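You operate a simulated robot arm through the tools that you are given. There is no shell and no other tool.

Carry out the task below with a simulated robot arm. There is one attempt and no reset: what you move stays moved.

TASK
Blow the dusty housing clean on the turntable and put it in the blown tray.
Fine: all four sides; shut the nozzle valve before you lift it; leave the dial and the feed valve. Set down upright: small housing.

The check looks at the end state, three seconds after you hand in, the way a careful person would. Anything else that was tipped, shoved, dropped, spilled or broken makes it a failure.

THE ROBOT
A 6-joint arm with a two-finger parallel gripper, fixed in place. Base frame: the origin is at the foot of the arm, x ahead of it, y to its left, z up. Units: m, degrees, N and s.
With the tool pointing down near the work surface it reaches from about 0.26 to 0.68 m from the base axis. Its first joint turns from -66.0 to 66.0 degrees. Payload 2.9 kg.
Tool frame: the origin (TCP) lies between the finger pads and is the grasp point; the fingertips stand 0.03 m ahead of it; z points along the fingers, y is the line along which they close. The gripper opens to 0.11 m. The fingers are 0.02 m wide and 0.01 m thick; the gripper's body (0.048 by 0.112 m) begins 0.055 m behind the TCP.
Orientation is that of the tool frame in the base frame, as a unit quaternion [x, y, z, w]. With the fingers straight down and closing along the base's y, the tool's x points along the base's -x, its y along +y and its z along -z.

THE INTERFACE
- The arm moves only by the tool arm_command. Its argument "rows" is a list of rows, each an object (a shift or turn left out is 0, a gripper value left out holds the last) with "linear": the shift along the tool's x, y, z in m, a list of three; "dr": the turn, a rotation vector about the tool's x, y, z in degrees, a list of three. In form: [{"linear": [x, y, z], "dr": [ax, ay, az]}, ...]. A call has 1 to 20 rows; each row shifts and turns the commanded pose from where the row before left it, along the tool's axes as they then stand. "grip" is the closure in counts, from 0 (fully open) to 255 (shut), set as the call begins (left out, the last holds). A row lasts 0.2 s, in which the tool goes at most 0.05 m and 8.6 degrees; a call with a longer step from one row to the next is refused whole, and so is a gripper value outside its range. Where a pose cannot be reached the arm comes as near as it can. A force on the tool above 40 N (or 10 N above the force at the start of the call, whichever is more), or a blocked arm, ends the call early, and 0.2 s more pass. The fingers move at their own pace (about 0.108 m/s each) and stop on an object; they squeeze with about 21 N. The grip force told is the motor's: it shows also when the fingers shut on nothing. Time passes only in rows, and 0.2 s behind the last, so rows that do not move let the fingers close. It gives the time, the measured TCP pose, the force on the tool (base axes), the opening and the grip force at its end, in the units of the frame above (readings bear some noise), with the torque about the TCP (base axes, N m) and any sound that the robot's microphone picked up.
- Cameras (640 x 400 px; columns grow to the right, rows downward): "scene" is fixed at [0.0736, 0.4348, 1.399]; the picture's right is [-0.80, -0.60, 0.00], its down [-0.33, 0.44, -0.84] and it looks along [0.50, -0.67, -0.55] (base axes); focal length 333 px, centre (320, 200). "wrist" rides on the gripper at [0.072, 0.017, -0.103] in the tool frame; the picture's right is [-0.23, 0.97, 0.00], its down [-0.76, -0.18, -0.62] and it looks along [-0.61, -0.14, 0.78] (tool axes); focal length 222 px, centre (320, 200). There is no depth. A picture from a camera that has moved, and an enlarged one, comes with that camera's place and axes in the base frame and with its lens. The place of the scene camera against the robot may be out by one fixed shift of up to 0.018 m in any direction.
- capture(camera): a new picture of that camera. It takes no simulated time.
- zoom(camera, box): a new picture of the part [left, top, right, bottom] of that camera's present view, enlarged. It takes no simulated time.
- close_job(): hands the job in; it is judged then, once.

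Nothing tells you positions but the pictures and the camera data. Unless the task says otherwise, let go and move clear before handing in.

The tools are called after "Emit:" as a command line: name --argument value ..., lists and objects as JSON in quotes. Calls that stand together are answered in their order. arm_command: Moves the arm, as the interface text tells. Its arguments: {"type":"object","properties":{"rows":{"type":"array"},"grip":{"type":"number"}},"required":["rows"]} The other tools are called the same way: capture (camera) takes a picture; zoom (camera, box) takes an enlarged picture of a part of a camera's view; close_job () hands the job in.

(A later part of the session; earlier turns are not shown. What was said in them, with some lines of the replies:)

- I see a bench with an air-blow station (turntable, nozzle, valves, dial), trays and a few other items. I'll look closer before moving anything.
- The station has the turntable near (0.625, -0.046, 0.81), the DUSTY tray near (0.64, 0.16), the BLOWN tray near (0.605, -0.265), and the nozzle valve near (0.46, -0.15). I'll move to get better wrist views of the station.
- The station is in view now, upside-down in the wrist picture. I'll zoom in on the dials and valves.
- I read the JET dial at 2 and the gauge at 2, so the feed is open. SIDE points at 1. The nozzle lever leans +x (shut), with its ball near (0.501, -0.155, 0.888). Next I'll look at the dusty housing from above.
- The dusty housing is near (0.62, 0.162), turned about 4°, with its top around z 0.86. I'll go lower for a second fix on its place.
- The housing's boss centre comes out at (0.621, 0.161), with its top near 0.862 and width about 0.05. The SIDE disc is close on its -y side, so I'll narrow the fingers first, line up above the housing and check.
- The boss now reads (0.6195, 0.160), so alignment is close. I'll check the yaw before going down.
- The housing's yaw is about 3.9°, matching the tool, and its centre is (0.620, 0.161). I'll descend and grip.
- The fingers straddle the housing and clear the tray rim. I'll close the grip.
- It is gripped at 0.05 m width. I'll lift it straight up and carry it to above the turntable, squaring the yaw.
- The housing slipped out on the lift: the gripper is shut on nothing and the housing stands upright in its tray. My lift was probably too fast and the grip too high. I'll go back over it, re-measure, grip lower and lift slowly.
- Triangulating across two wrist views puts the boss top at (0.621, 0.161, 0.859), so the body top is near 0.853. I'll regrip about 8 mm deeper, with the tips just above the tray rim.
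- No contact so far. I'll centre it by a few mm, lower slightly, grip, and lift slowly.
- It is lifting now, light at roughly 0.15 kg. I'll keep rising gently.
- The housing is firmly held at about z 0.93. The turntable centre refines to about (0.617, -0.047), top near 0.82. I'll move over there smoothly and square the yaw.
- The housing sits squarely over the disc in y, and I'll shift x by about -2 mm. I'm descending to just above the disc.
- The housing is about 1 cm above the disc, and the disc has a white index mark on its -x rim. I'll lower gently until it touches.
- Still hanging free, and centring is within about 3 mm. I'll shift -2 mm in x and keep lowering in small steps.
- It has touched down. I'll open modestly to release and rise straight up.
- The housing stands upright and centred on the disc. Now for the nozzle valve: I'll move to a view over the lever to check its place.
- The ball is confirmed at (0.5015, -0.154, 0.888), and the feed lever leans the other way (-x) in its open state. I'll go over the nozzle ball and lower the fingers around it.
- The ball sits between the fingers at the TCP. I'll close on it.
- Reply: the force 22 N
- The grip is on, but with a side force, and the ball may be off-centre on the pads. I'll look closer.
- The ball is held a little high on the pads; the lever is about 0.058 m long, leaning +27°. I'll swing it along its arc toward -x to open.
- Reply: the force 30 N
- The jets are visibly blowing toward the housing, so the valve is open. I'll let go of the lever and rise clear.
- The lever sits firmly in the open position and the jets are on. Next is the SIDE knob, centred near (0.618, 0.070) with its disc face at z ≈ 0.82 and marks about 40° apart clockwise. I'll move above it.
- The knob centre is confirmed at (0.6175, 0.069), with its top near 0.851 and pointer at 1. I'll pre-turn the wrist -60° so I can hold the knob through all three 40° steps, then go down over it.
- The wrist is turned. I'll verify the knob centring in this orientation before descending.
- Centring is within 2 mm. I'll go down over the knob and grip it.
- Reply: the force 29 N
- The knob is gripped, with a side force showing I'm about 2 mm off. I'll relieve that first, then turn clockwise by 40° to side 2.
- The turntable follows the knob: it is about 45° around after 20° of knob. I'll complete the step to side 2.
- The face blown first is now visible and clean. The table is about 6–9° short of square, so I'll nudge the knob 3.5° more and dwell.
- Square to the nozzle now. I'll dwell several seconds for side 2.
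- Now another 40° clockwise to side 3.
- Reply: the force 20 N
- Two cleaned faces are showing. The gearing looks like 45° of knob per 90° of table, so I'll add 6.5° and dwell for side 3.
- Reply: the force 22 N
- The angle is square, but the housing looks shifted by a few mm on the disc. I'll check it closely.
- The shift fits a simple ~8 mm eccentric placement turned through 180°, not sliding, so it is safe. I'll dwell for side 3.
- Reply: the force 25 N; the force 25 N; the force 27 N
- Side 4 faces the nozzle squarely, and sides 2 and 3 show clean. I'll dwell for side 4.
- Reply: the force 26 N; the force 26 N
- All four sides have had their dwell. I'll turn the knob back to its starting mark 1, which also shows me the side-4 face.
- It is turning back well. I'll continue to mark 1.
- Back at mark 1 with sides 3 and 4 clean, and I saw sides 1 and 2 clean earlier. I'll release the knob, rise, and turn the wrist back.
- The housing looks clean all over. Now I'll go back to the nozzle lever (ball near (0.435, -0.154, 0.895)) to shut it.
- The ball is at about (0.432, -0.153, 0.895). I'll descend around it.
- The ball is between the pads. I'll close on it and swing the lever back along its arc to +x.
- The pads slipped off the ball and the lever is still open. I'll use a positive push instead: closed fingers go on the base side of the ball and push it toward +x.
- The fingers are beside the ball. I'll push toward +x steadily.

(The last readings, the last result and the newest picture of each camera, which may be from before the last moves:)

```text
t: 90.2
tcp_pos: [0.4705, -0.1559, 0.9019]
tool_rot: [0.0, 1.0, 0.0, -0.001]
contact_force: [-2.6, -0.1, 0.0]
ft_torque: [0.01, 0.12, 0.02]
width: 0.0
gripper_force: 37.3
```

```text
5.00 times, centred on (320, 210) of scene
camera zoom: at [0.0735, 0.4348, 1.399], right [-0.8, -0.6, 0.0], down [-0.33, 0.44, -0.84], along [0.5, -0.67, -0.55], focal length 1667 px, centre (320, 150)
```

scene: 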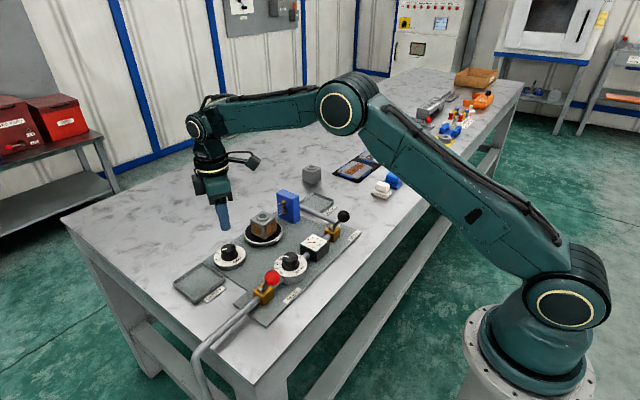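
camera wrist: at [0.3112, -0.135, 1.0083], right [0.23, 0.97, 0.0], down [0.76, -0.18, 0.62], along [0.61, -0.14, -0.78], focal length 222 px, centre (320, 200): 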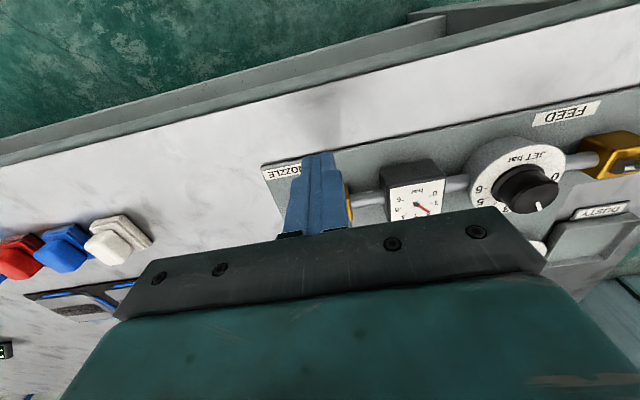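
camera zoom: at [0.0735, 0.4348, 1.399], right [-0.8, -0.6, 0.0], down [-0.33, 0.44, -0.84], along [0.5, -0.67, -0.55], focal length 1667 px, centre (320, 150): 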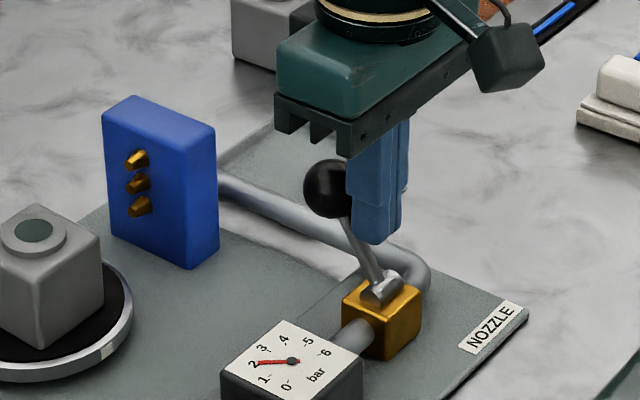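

The jets have stopped and the lever is back at its starting lean. I'll press a few mm more to be sure it is seated, then back off and rise.

Emit:
arm_command --rows '[{"linear": [-0.002, 0, 0]}, {"linear": [-0.002, 0, 0]}, {}]'

Emit:
arm_command --rows '[{"linear": [0.01, 0, 0]}, {"linear": [0.02, 0, 0]}, {"linear": [0.01, 0, -0.03]}, {"linear": [0, 0, -0.04]}, {"linear": [0, 0, -0.03]}, {}]'

Emit:
zoom --camera "scene" --box '[240, 170, 360, 260]'

Emit:
capture --camera "wrist"

```text
t: 91.0
tcp_pos: [0.4716, -0.1559, 0.9005]
tool_rot: [0.001, 1.0, 0.001, -0.005]
contact_force: [-30.1, -1.7, 7.4]
ft_torque: [-0.17, 0.84, 0.13]
width: 0.0002
gripper_force: 38.0
```

```text
t: 92.4
tcp_pos: [0.4341, -0.1556, 1.0019]
tool_rot: [-0.001, 1.0, 0.001, 0.0]
contact_force: [0.3, 0.2, -1.1]
ft_torque: [-0.02, 0.02, -0.02]
width: 0.0
gripper_force: 37.8
```

```text
4.44 times, centred on (300, 215) of scene
camera zoom: at [0.0735, 0.4348, 1.399], right [-0.8, -0.6, 0.0], down [-0.33, 0.44, -0.84], along [0.5, -0.67, -0.55], focal length 1482 px, centre (409, 133)
```

zoom: 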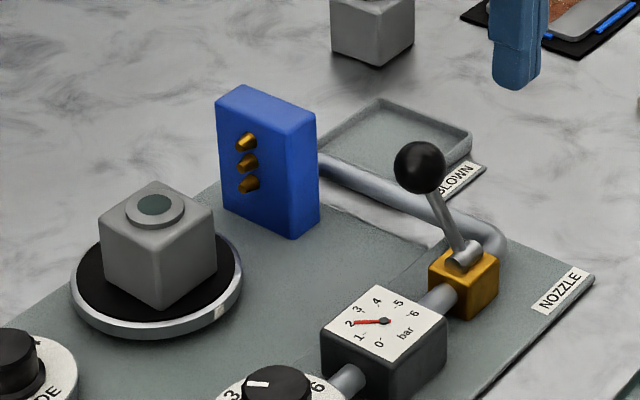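

```text
taken
camera wrist: at [0.3635, -0.1386, 1.105], right [0.23, 0.97, 0.0], down [0.76, -0.18, 0.62], along [0.61, -0.14, -0.78], focal length 222 px, centre (320, 200)
```

wrist: 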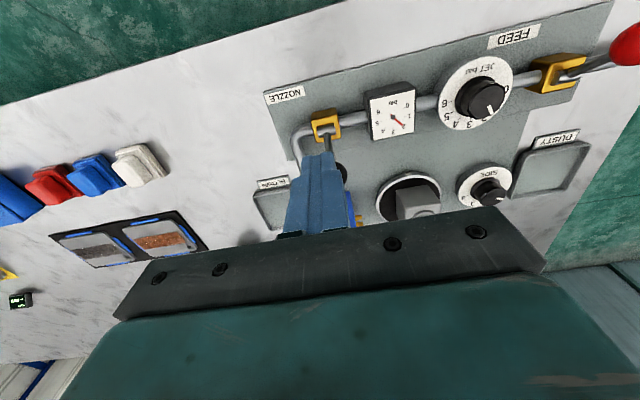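

The nozzle valve is shut at its stop and the feed and JET dial are untouched. Now I'll go back above the housing with the fingers opened.

Emit:
arm_command --rows '[{"linear": [-0.03, 0.018, 0]}, {"linear": [-0.03, 0.018, 0]}, {"linear": [-0.03, 0.018, 0]}, {"linear": [-0.03, 0.018, 0]}, {"linear": [-0.03, 0.018, 0]}, {"linear": [-0.03, 0.0186, 0]}, {"linear": [0, 0, 0.03]}, {}]' --grip 95

Emit:
capture --camera "wrist"

Emit:
zoom --camera "wrist" --box '[240, 60, 400, 200]'

```text
t: 94.2
tcp_pos: [0.6153, -0.0483, 0.9713]
tool_rot: [0.0, 1.0, 0.001, 0.0]
contact_force: [0.0, -0.4, -0.6]
ft_torque: [0.02, -0.04, 0.02]
width: 0.0688
gripper_force: 0.0
```

```text
taken
camera wrist: at [0.5432, -0.0312, 1.0757], right [0.23, 0.97, 0.0], down [0.76, -0.18, 0.62], along [0.61, -0.14, -0.78], focal length 222 px, centre (320, 200)
```

wrist: 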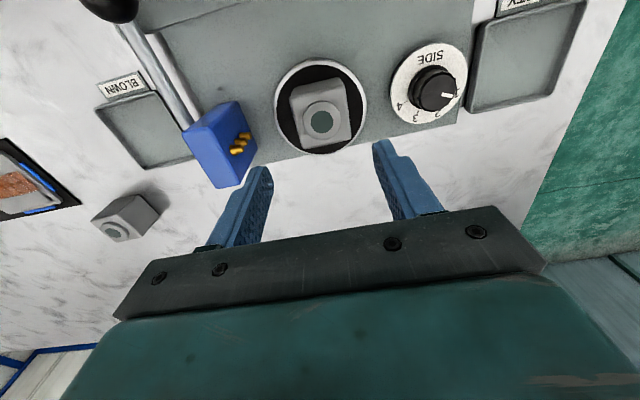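

```text
2.86 times, centred on (320, 130) of wrist
camera zoom: at [0.5432, -0.0312, 1.0757], right [0.23, 0.97, 0.0], down [0.76, -0.18, 0.62], along [0.61, -0.14, -0.78], focal length 635 px, centre (320, 400)
```

zoom: 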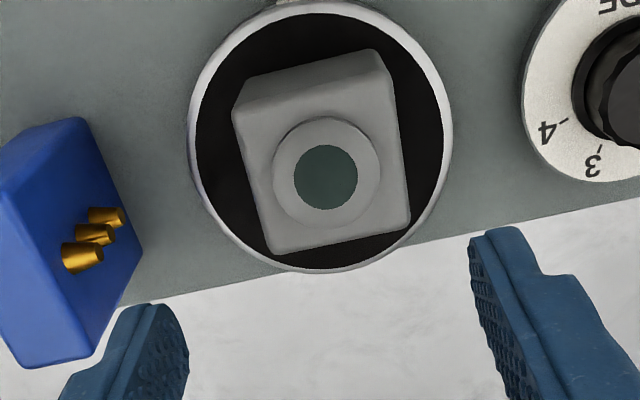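

The housing is about where I set it, near (0.612, -0.045) and square. I'll descend and grip low.

Emit:
arm_command --rows '[{"linear": [0.002, 0.0025, 0.03]}, {"linear": [0, 0, 0.03]}, {"linear": [0, 0, 0.03]}, {"linear": [0, 0, 0.016]}, {"linear": [0, 0, 0.008]}, {}]'

Emit:
zoom --camera "scene" --box '[220, 180, 320, 260]'

```text
t: 95.6
tcp_pos: [0.6148, -0.0445, 0.8573]
tool_rot: [0.0, 1.0, 0.0, 0.0]
contact_force: [0.9, 0.0, 0.1]
ft_torque: [-0.04, 0.03, 0.02]
width: 0.069
gripper_force: 0.0
```

```text
5.00 times, centred on (270, 220) of scene
camera zoom: at [0.0736, 0.4348, 1.399], right [-0.8, -0.6, 0.0], down [-0.33, 0.44, -0.84], along [0.5, -0.67, -0.55], focal length 1667 px, centre (570, 100)
```

zoom: 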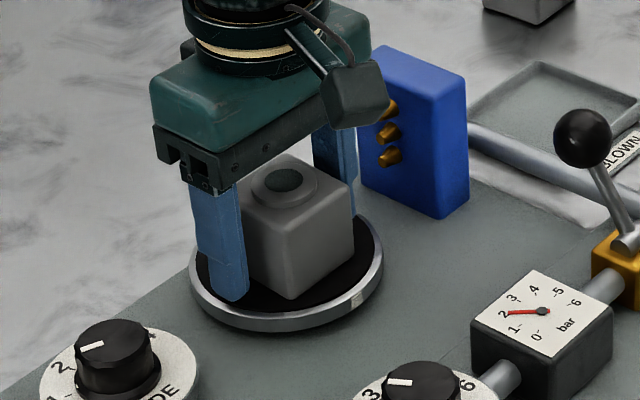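

The fingers straddle the housing. I'll grip and lift slowly.

Emit:
arm_command --rows '[{}, {}, {}, {"linear": [0, 0, -0.002]}, {"linear": [0, 0, -0.003]}, {"linear": [0, 0, -0.005]}, {"linear": [0, 0, -0.005]}, {}]' --grip 255

Emit:
zoom --camera "scene" --box '[220, 180, 320, 260]'

```text
t: 97.4
tcp_pos: [0.6126, -0.0445, 0.8723]
tool_rot: [0.0, 1.0, 0.0, 0.0]
contact_force: [-0.3, 0.4, -1.8]
ft_torque: [0.03, -0.07, 0.0]
width: 0.0499
gripper_force: 20.8
```

```text
5.00 times, centred on (270, 220) of scene
camera zoom: at [0.0736, 0.4348, 1.399], right [-0.8, -0.6, 0.0], down [-0.33, 0.44, -0.84], along [0.5, -0.67, -0.55], focal length 1667 px, centre (570, 100)
```

zoom: 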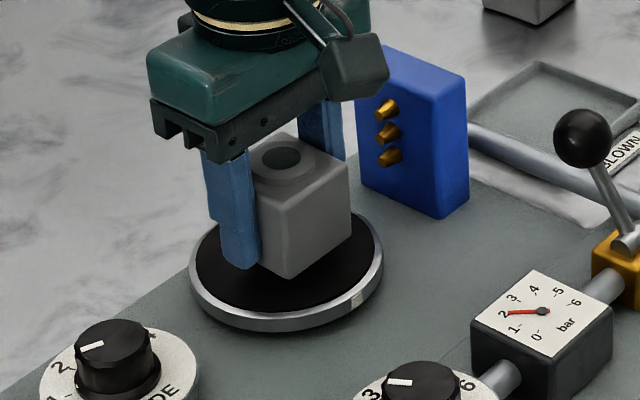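

It is held. I'll raise it gently, high enough to clear the nozzle block.

Emit:
arm_command --rows '[{"linear": [0, 0, -0.006]}, {"linear": [0, 0, -0.01]}, {"linear": [0, 0, -0.01]}, {"linear": [0, 0, -0.012]}, {"linear": [0, 0, -0.012]}, {"linear": [0, 0, -0.012]}, {"linear": [0, 0, -0.012]}, {"linear": [0, 0, -0.012]}, {"linear": [0, 0, -0.012]}, {"linear": [0, 0, -0.012]}, {"linear": [0, 0, -0.012]}, {"linear": [0, 0, -0.01]}, {"linear": [0, 0, -0.006]}, {}]'

Emit:
capture --camera "scene"

Emit:
capture --camera "wrist"

```text
t: 100.4
tcp_pos: [0.6126, -0.0456, 1.0108]
tool_rot: [0.0, 1.0, 0.0, 0.0]
contact_force: [0.0, 0.4, -3.0]
ft_torque: [0.02, -0.01, 0.01]
width: 0.0495
gripper_force: 21.2
```

```text
taken
```

scene: 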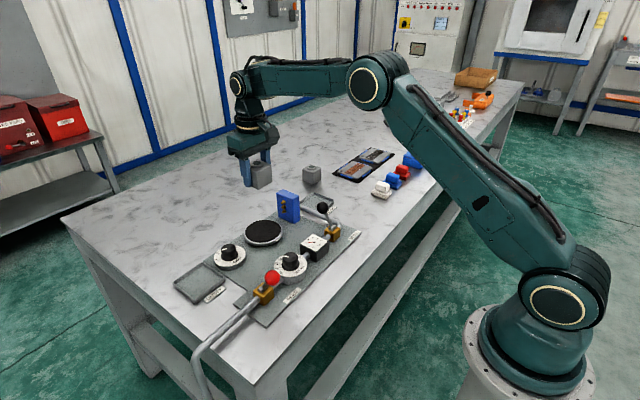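

```text
taken
camera wrist: at [0.5413, -0.0281, 1.1152], right [0.23, 0.97, 0.0], down [0.76, -0.18, 0.62], along [0.61, -0.14, -0.78], focal length 222 px, centre (320, 200)
```

wrist: 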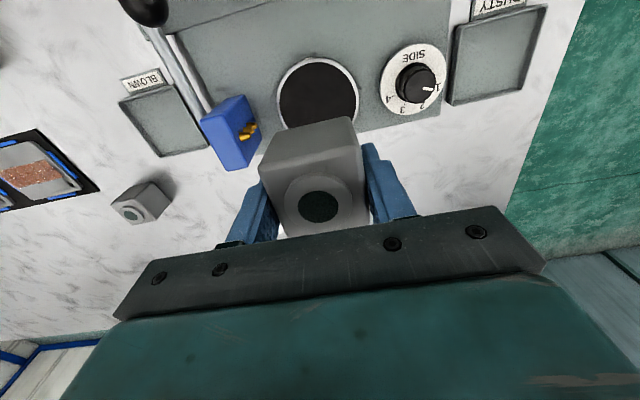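

I'll carry it high over the block toward the BLOWN tray, near (0.60, -0.257), and look from closer.

Emit:
arm_command --rows '[{"linear": [0, -0.006, 0]}, {"linear": [0.001, -0.014, 0]}, {"linear": [0.002, -0.02, 0]}, {"linear": [0.002, -0.022, 0]}, {"linear": [0.002, -0.022, 0]}, {"linear": [0.002, -0.022, 0]}, {"linear": [0.002, -0.022, 0]}, {"linear": [0.001, -0.022, 0]}, {"linear": [0.001, -0.02, 0]}, {"linear": [0, -0.018, 0]}, {"linear": [0, -0.013, 0]}, {"linear": [0, -0.007, 0]}, {}]'

Emit:
capture --camera "wrist"

Emit:
zoom --camera "wrist" --box '[220, 60, 420, 220]'

Emit:
zoom --camera "scene" --box '[260, 120, 360, 230]'

```text
t: 103.2
tcp_pos: [0.5998, -0.2545, 1.0119]
tool_rot: [0.0, 1.0, 0.0, 0.0]
contact_force: [0.8, 0.1, -1.9]
ft_torque: [-0.02, 0.0, 0.03]
width: 0.0499
gripper_force: 20.7
```

```text
taken
camera wrist: at [0.5286, -0.2371, 1.115], right [0.23, 0.97, 0.0], down [0.76, -0.18, 0.62], along [0.61, -0.14, -0.78], focal length 222 px, centre (320, 200)
```

wrist: 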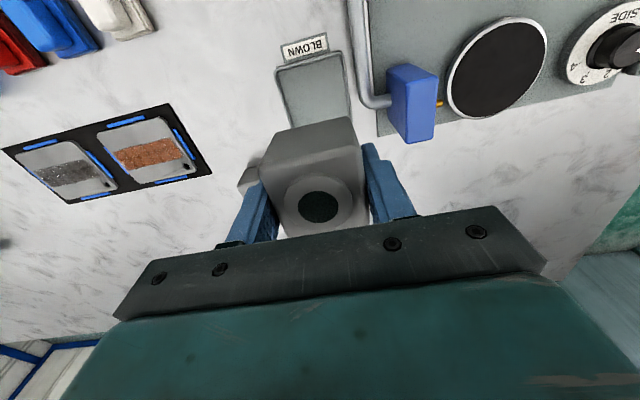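

```text
2.50 times, centred on (320, 140) of wrist
camera zoom: at [0.5286, -0.2371, 1.115], right [0.23, 0.97, 0.0], down [0.76, -0.18, 0.62], along [0.61, -0.14, -0.78], focal length 555 px, centre (320, 350)
```

zoom: 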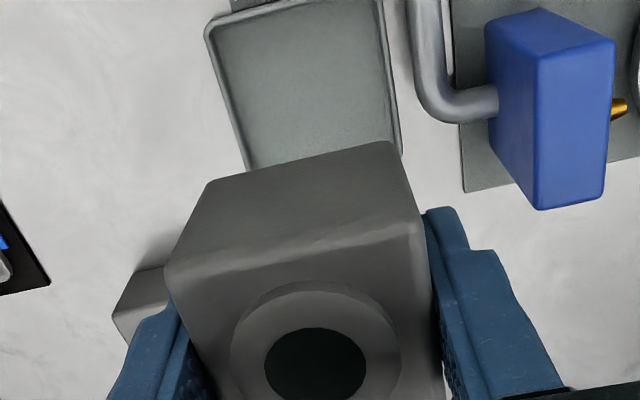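

```text
3.64 times, centred on (310, 175) of scene
camera zoom: at [0.0736, 0.4348, 1.399], right [-0.8, -0.6, 0.0], down [-0.33, 0.44, -0.84], along [0.5, -0.67, -0.55], focal length 1212 px, centre (356, 291)
```

zoom: 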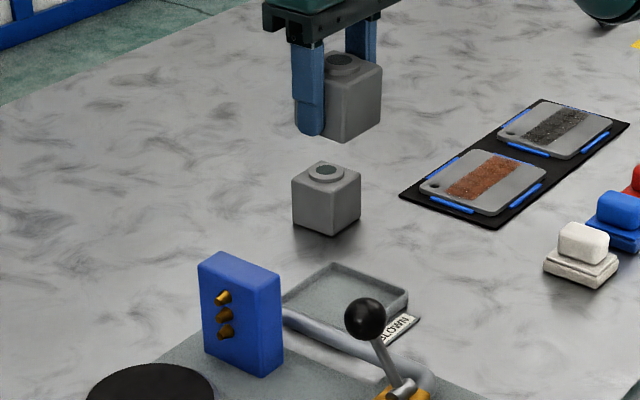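

The BLOWN tray centre works out to about (0.606, -0.2585), roughly aligned with the base axes. I'll align and descend partway, then look again.

Emit:
arm_command --rows '[{"linear": [-0.003, -0.002, 0.005]}, {"linear": [-0.003, -0.002, 0.012]}, {"linear": [0, 0, 0.015]}, {"linear": [0, 0, 0.015]}, {"linear": [0, 0, 0.015]}, {"linear": [0, 0, 0.015]}, {"linear": [0, 0, 0.015]}, {"linear": [0, 0, 0.012]}, {"linear": [0, 0, 0.006]}, {}]'

Emit:
zoom --camera "wrist" --box '[220, 40, 420, 220]'

Emit:
zoom --camera "scene" --box '[280, 150, 360, 220]'

```text
t: 105.4
tcp_pos: [0.6055, -0.2575, 0.8988]
tool_rot: [0.0, 1.0, 0.0, 0.0]
contact_force: [0.5, -0.4, -2.1]
ft_torque: [0.01, 0.0, -0.03]
width: 0.05
gripper_force: 20.8
```

```text
2.22 times, centred on (320, 130) of wrist
camera zoom: at [0.5342, -0.2403, 1.0038], right [0.23, 0.97, 0.0], down [0.76, -0.18, 0.62], along [0.61, -0.14, -0.78], focal length 494 px, centre (320, 356)
```

zoom: 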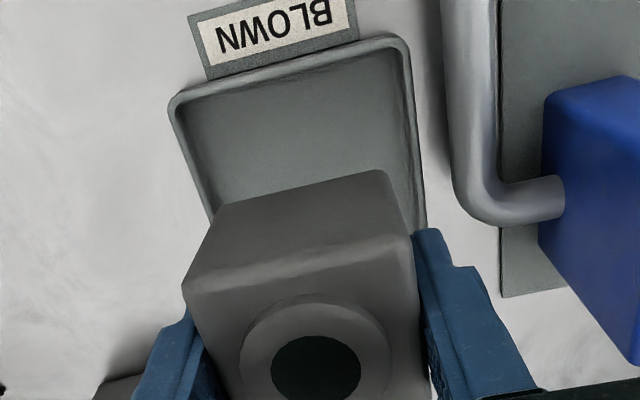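

```text
5.71 times, centred on (320, 185) of scene
camera zoom: at [0.0736, 0.4348, 1.399], right [-0.8, -0.6, 0.0], down [-0.33, 0.44, -0.84], along [0.5, -0.67, -0.55], focal length 1905 px, centre (320, 286)
```

zoom: 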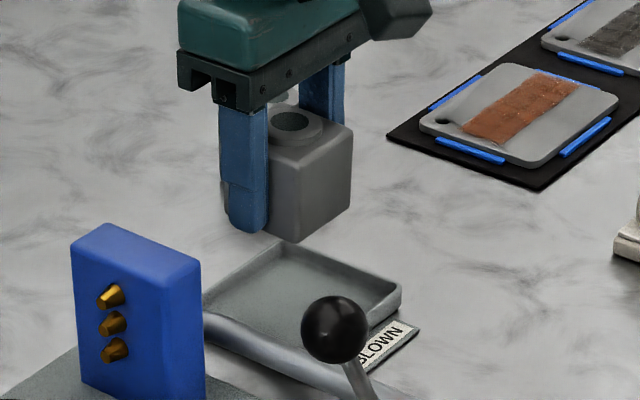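

The tray centre refines to (0.602, -0.258). A small x correction, then I'll descend close to the rim.

Emit:
arm_command --rows '[{"linear": [0.003, -0.001, 0.008]}, {"linear": [0, 0, 0.012]}, {"linear": [0, 0, 0.012]}, {"linear": [0, 0, 0.01]}, {"linear": [0, 0, 0.006]}, {"linear": [0, 0, 0.003]}, {}]'

Emit:
zoom --camera "wrist" --box '[220, 40, 420, 220]'

Emit:
zoom --camera "scene" --box '[290, 170, 350, 220]'

```text
t: 107.0
tcp_pos: [0.6039, -0.2575, 0.8507]
tool_rot: [-0.001, 1.0, -0.001, -0.001]
contact_force: [0.9, -1.1, -2.2]
ft_torque: [-0.01, -0.03, 0.04]
width: 0.0496
gripper_force: 21.4
```

```text
2.22 times, centred on (320, 130) of wrist
camera zoom: at [0.5314, -0.2404, 0.9536], right [0.23, 0.97, 0.0], down [0.76, -0.18, 0.62], along [0.61, -0.14, -0.78], focal length 494 px, centre (320, 356)
```

zoom: 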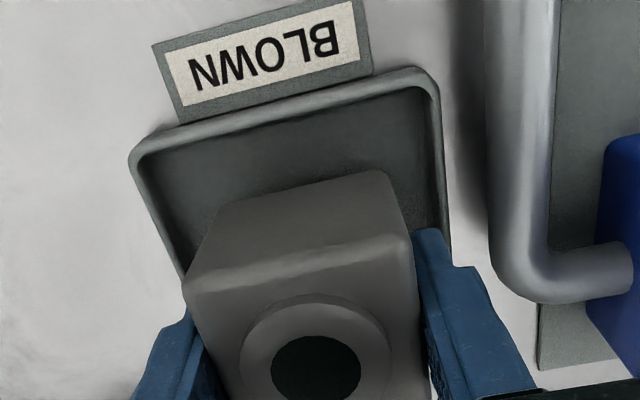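

```text
8.00 times, centred on (320, 195) of scene
camera zoom: at [0.0736, 0.4348, 1.399], right [-0.8, -0.6, 0.0], down [-0.33, 0.44, -0.84], along [0.5, -0.67, -0.55], focal length 2667 px, centre (320, 240)
```

zoom: 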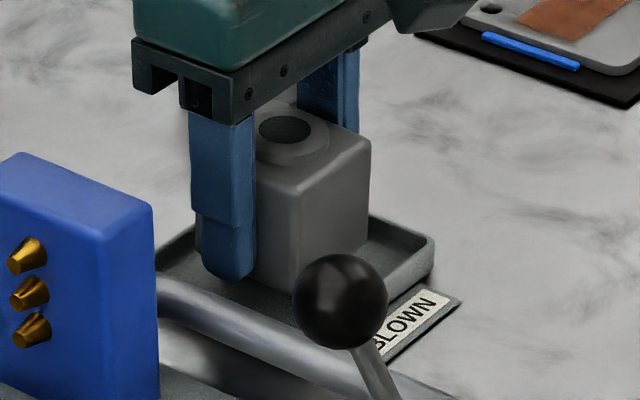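

The housing is over the tray, inside the rim. I'll creep down while watching the force.

Emit:
arm_command --rows '[{"linear": [0, 0, 0.002]}, {"linear": [0, 0, 0.002]}, {"linear": [0, 0, 0.002]}, {}]'

Emit:
arm_command --rows '[{"linear": [0, 0, 0.0015]}, {}]'

Emit:
arm_command --rows '[{"linear": [0, 0, 0.0015]}, {}]'

```text
t: 108.0
tcp_pos: [0.6017, -0.258, 0.8448]
tool_rot: [0.001, 1.0, 0.0, 0.0]
contact_force: [-0.6, -0.9, -1.6]
ft_torque: [-0.02, 0.0, 0.0]
width: 0.0496
gripper_force: 21.2
```

```text
t: 108.6
tcp_pos: [0.6026, -0.2572, 0.8435]
tool_rot: [0.0, 1.0, 0.0, -0.001]
contact_force: [0.0, -0.6, -1.7]
ft_torque: [0.01, -0.01, 0.03]
width: 0.0495
gripper_force: 20.9
```

```text
t: 109.2
tcp_pos: [0.6031, -0.2562, 0.8406]
tool_rot: [0.0, 1.0, 0.0, 0.0]
contact_force: [-0.3, -0.2, -1.7]
ft_torque: [0.0, -0.01, 0.0]
width: 0.05
gripper_force: 21.5
```

No rim contact, so the tips are inside the tray. I'll continue in small steps to the floor.

Emit:
arm_command --rows '[{"linear": [0, 0, 0.0015]}, {}]'

Emit:
arm_command --rows '[{"linear": [0, 0, 0.001]}, {}]'

Emit:
zoom --camera "scene" --box '[290, 170, 350, 220]'

```text
t: 109.8
tcp_pos: [0.6034, -0.2582, 0.8404]
tool_rot: [0.001, 1.0, 0.0, 0.0]
contact_force: [-0.8, 0.7, 2.9]
ft_torque: [0.06, 0.17, 0.03]
width: 0.0501
gripper_force: 21.0
```

```text
t: 110.4
tcp_pos: [0.6036, -0.2568, 0.8401]
tool_rot: [-0.001, 1.0, -0.001, 0.001]
contact_force: [-3.0, -2.0, 12.1]
ft_torque: [0.07, 0.45, 0.07]
width: 0.0499
gripper_force: 20.9
```

```text
8.00 times, centred on (320, 195) of scene
camera zoom: at [0.0733, 0.4349, 1.399], right [-0.8, -0.6, 0.0], down [-0.33, 0.44, -0.84], along [0.5, -0.67, -0.55], focal length 2667 px, centre (320, 240)
```

zoom: 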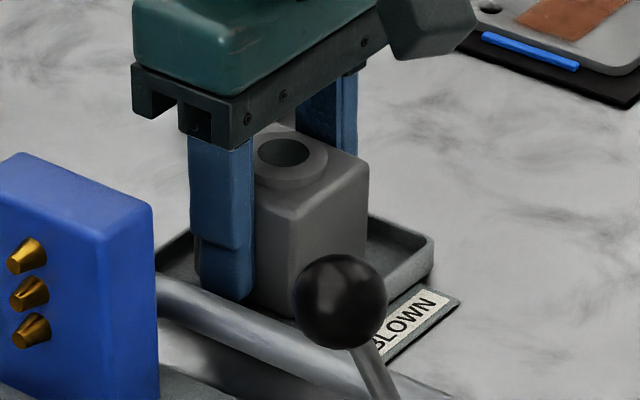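

It is on the tray floor. I'll open just a few mm to release without touching the rim, then rise.

Emit:
arm_command --rows '[{}, {}, {}]' --grip 132

Emit:
arm_command --rows '[{"linear": [0, 0, -0.004]}, {"linear": [0, 0, -0.004]}, {}]'

Emit:
zoom --camera "scene" --box '[290, 170, 350, 220]'

```text
t: 111.2
tcp_pos: [0.6035, -0.2573, 0.8378]
tool_rot: [0.0, 1.0, 0.0, -0.001]
contact_force: [-0.3, 0.3, -0.1]
ft_torque: [0.0, 0.01, -0.04]
width: 0.0528
gripper_force: 0.0
```

```text
t: 112.0
tcp_pos: [0.6038, -0.258, 0.8465]
tool_rot: [0.001, 1.0, 0.001, 0.0]
contact_force: [-0.5, 0.2, 0.3]
ft_torque: [0.0, -0.01, -0.01]
width: 0.0527
gripper_force: 0.0
```

```text
8.00 times, centred on (320, 195) of scene
camera zoom: at [0.0735, 0.4348, 1.399], right [-0.8, -0.6, 0.0], down [-0.33, 0.44, -0.84], along [0.5, -0.67, -0.55], focal length 2667 px, centre (320, 240)
```

zoom: 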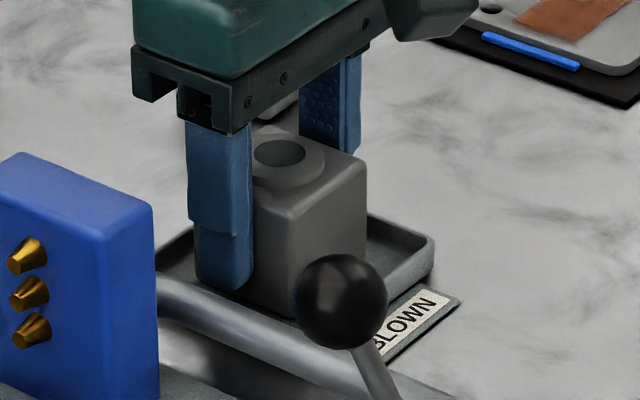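

Released cleanly, and the tips are above the rim. I'll open more and rise straight up.

Emit:
arm_command --rows '[{}, {"linear": [0, 0, -0.01]}, {"linear": [0, 0, -0.03]}, {"linear": [0, 0, -0.04]}, {"linear": [0, 0, -0.04]}, {"linear": [0, 0, -0.04]}, {"linear": [0.04, 0.02, 0]}, {"linear": [0.04, 0.02, 0]}, {"linear": [0.04, 0.02, 0]}, {}]' --grip 98

Emit:
capture --camera "scene"

Emit:
zoom --camera "scene" --box '[280, 160, 360, 230]'

Emit:
capture --camera "wrist"

Emit:
zoom --camera "scene" --box '[180, 180, 360, 300]'

```text
t: 114.2
tcp_pos: [0.4808, -0.2, 1.0075]
tool_rot: [0.0, 1.0, 0.0, 0.001]
contact_force: [-0.2, 0.1, -0.4]
ft_torque: [-0.01, -0.01, 0.01]
width: 0.0678
gripper_force: 0.0
```

```text
taken
```

scene: 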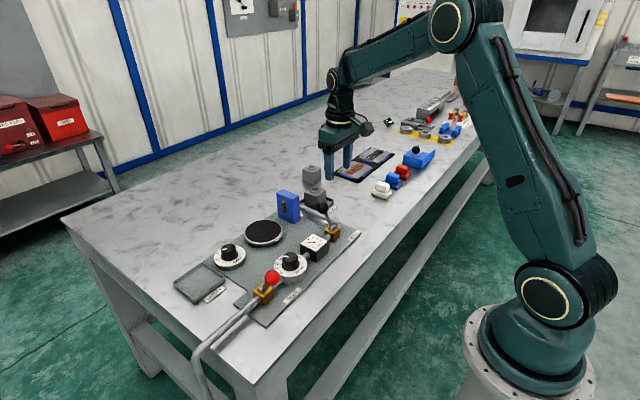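

```text
5.71 times, centred on (320, 195) of scene
camera zoom: at [0.0735, 0.4348, 1.399], right [-0.8, -0.6, 0.0], down [-0.33, 0.44, -0.84], along [0.5, -0.67, -0.55], focal length 1905 px, centre (320, 229)
```

zoom: 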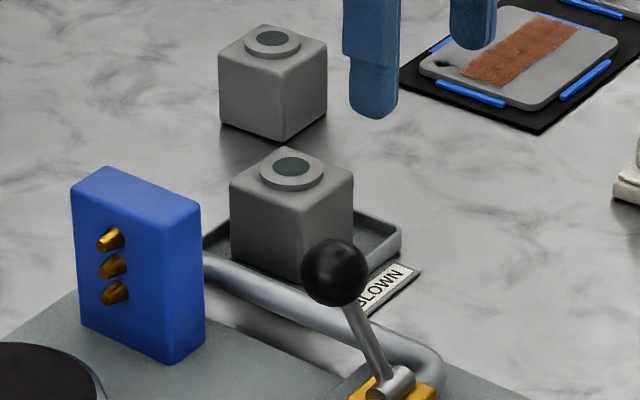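

```text
taken
camera wrist: at [0.4097, -0.1822, 1.111], right [0.23, 0.97, 0.0], down [0.76, -0.18, 0.62], along [0.61, -0.14, -0.78], focal length 222 px, centre (320, 200)
```

wrist: 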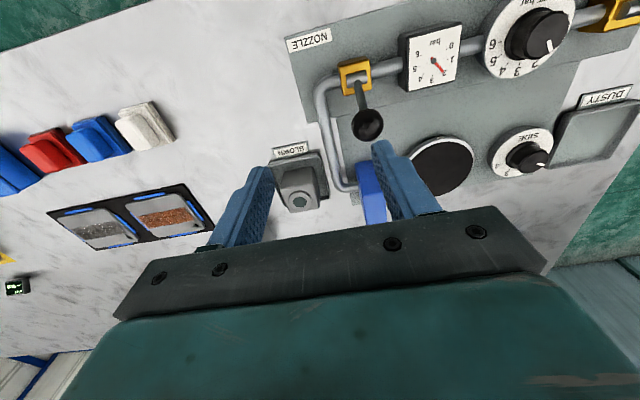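

```text
3.33 times, centred on (270, 240) of scene
camera zoom: at [0.0735, 0.4348, 1.399], right [-0.8, -0.6, 0.0], down [-0.33, 0.44, -0.84], along [0.5, -0.67, -0.55], focal length 1111 px, centre (487, 67)
```

zoom: 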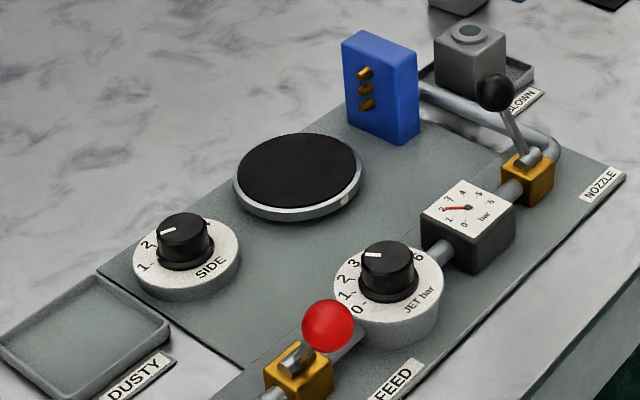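

The housing stands upright in the BLOWN tray, the nozzle is shut, and the dial and feed are untouched. One last close check for residual dust.

Emit:
zoom --camera "scene" --box '[300, 175, 340, 205]'

Emit:
zoom --camera "wrist" --box '[250, 120, 350, 220]'

```text
13.33 times, centred on (320, 190) of scene
camera zoom: at [0.0735, 0.4348, 1.399], right [-0.8, -0.6, 0.0], down [-0.33, 0.44, -0.84], along [0.5, -0.67, -0.55], focal length 4446 px, centre (320, 333)
```

zoom: 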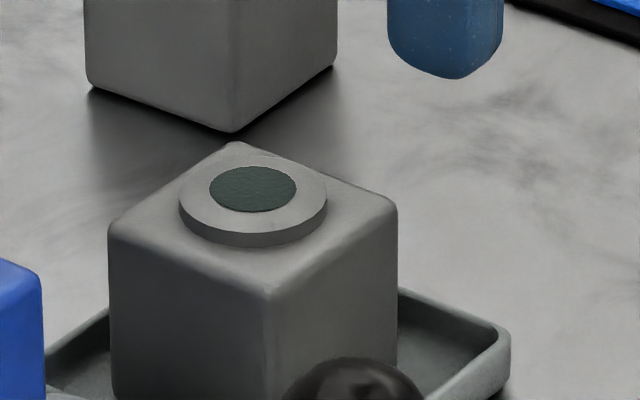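

```text
4.00 times, centred on (300, 170) of wrist
camera zoom: at [0.4097, -0.1822, 1.111], right [0.23, 0.97, 0.0], down [0.76, -0.18, 0.62], along [0.61, -0.14, -0.78], focal length 888 px, centre (400, 320)
```

zoom: 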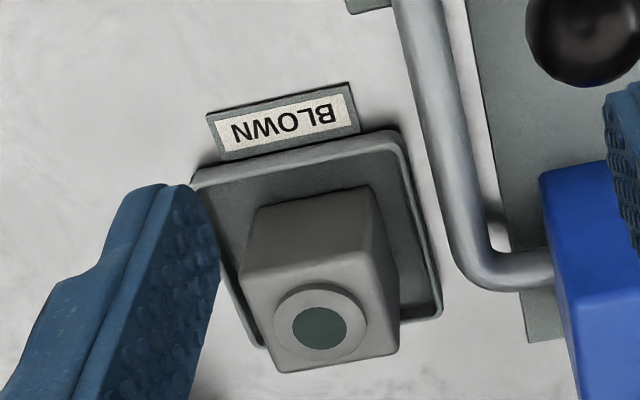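

The housing is clean, upright and flat inside the BLOWN tray, and the arm is clear. I'm handing in now.

Emit:
close_job

```text
The job is handed in.
```

The housing was blown on all four sides on the turntable. It now stands upright in the BLOWN tray, and I have handed the job in. I saw each of the four faces clean at some point during the turns.

- **Nozzle valve:** I shut it and pressed it to its stop before lifting the housing. My first try slipped off the lever, so I pushed it shut with closed fingers.
- **Dial and feed valve:** I left the JET dial and the feed valve alone. I used the SIDE knob to turn the table and put it back at mark 1.
- **Slipped grip:** On the first lift out of the DUSTY tray the housing slipped from the fingers. It stayed upright in its tray, and I regripped it lower and lifted more slowly.

The last pictures show nothing else tipped, moved or spilled, and the arm is clear of the tray.
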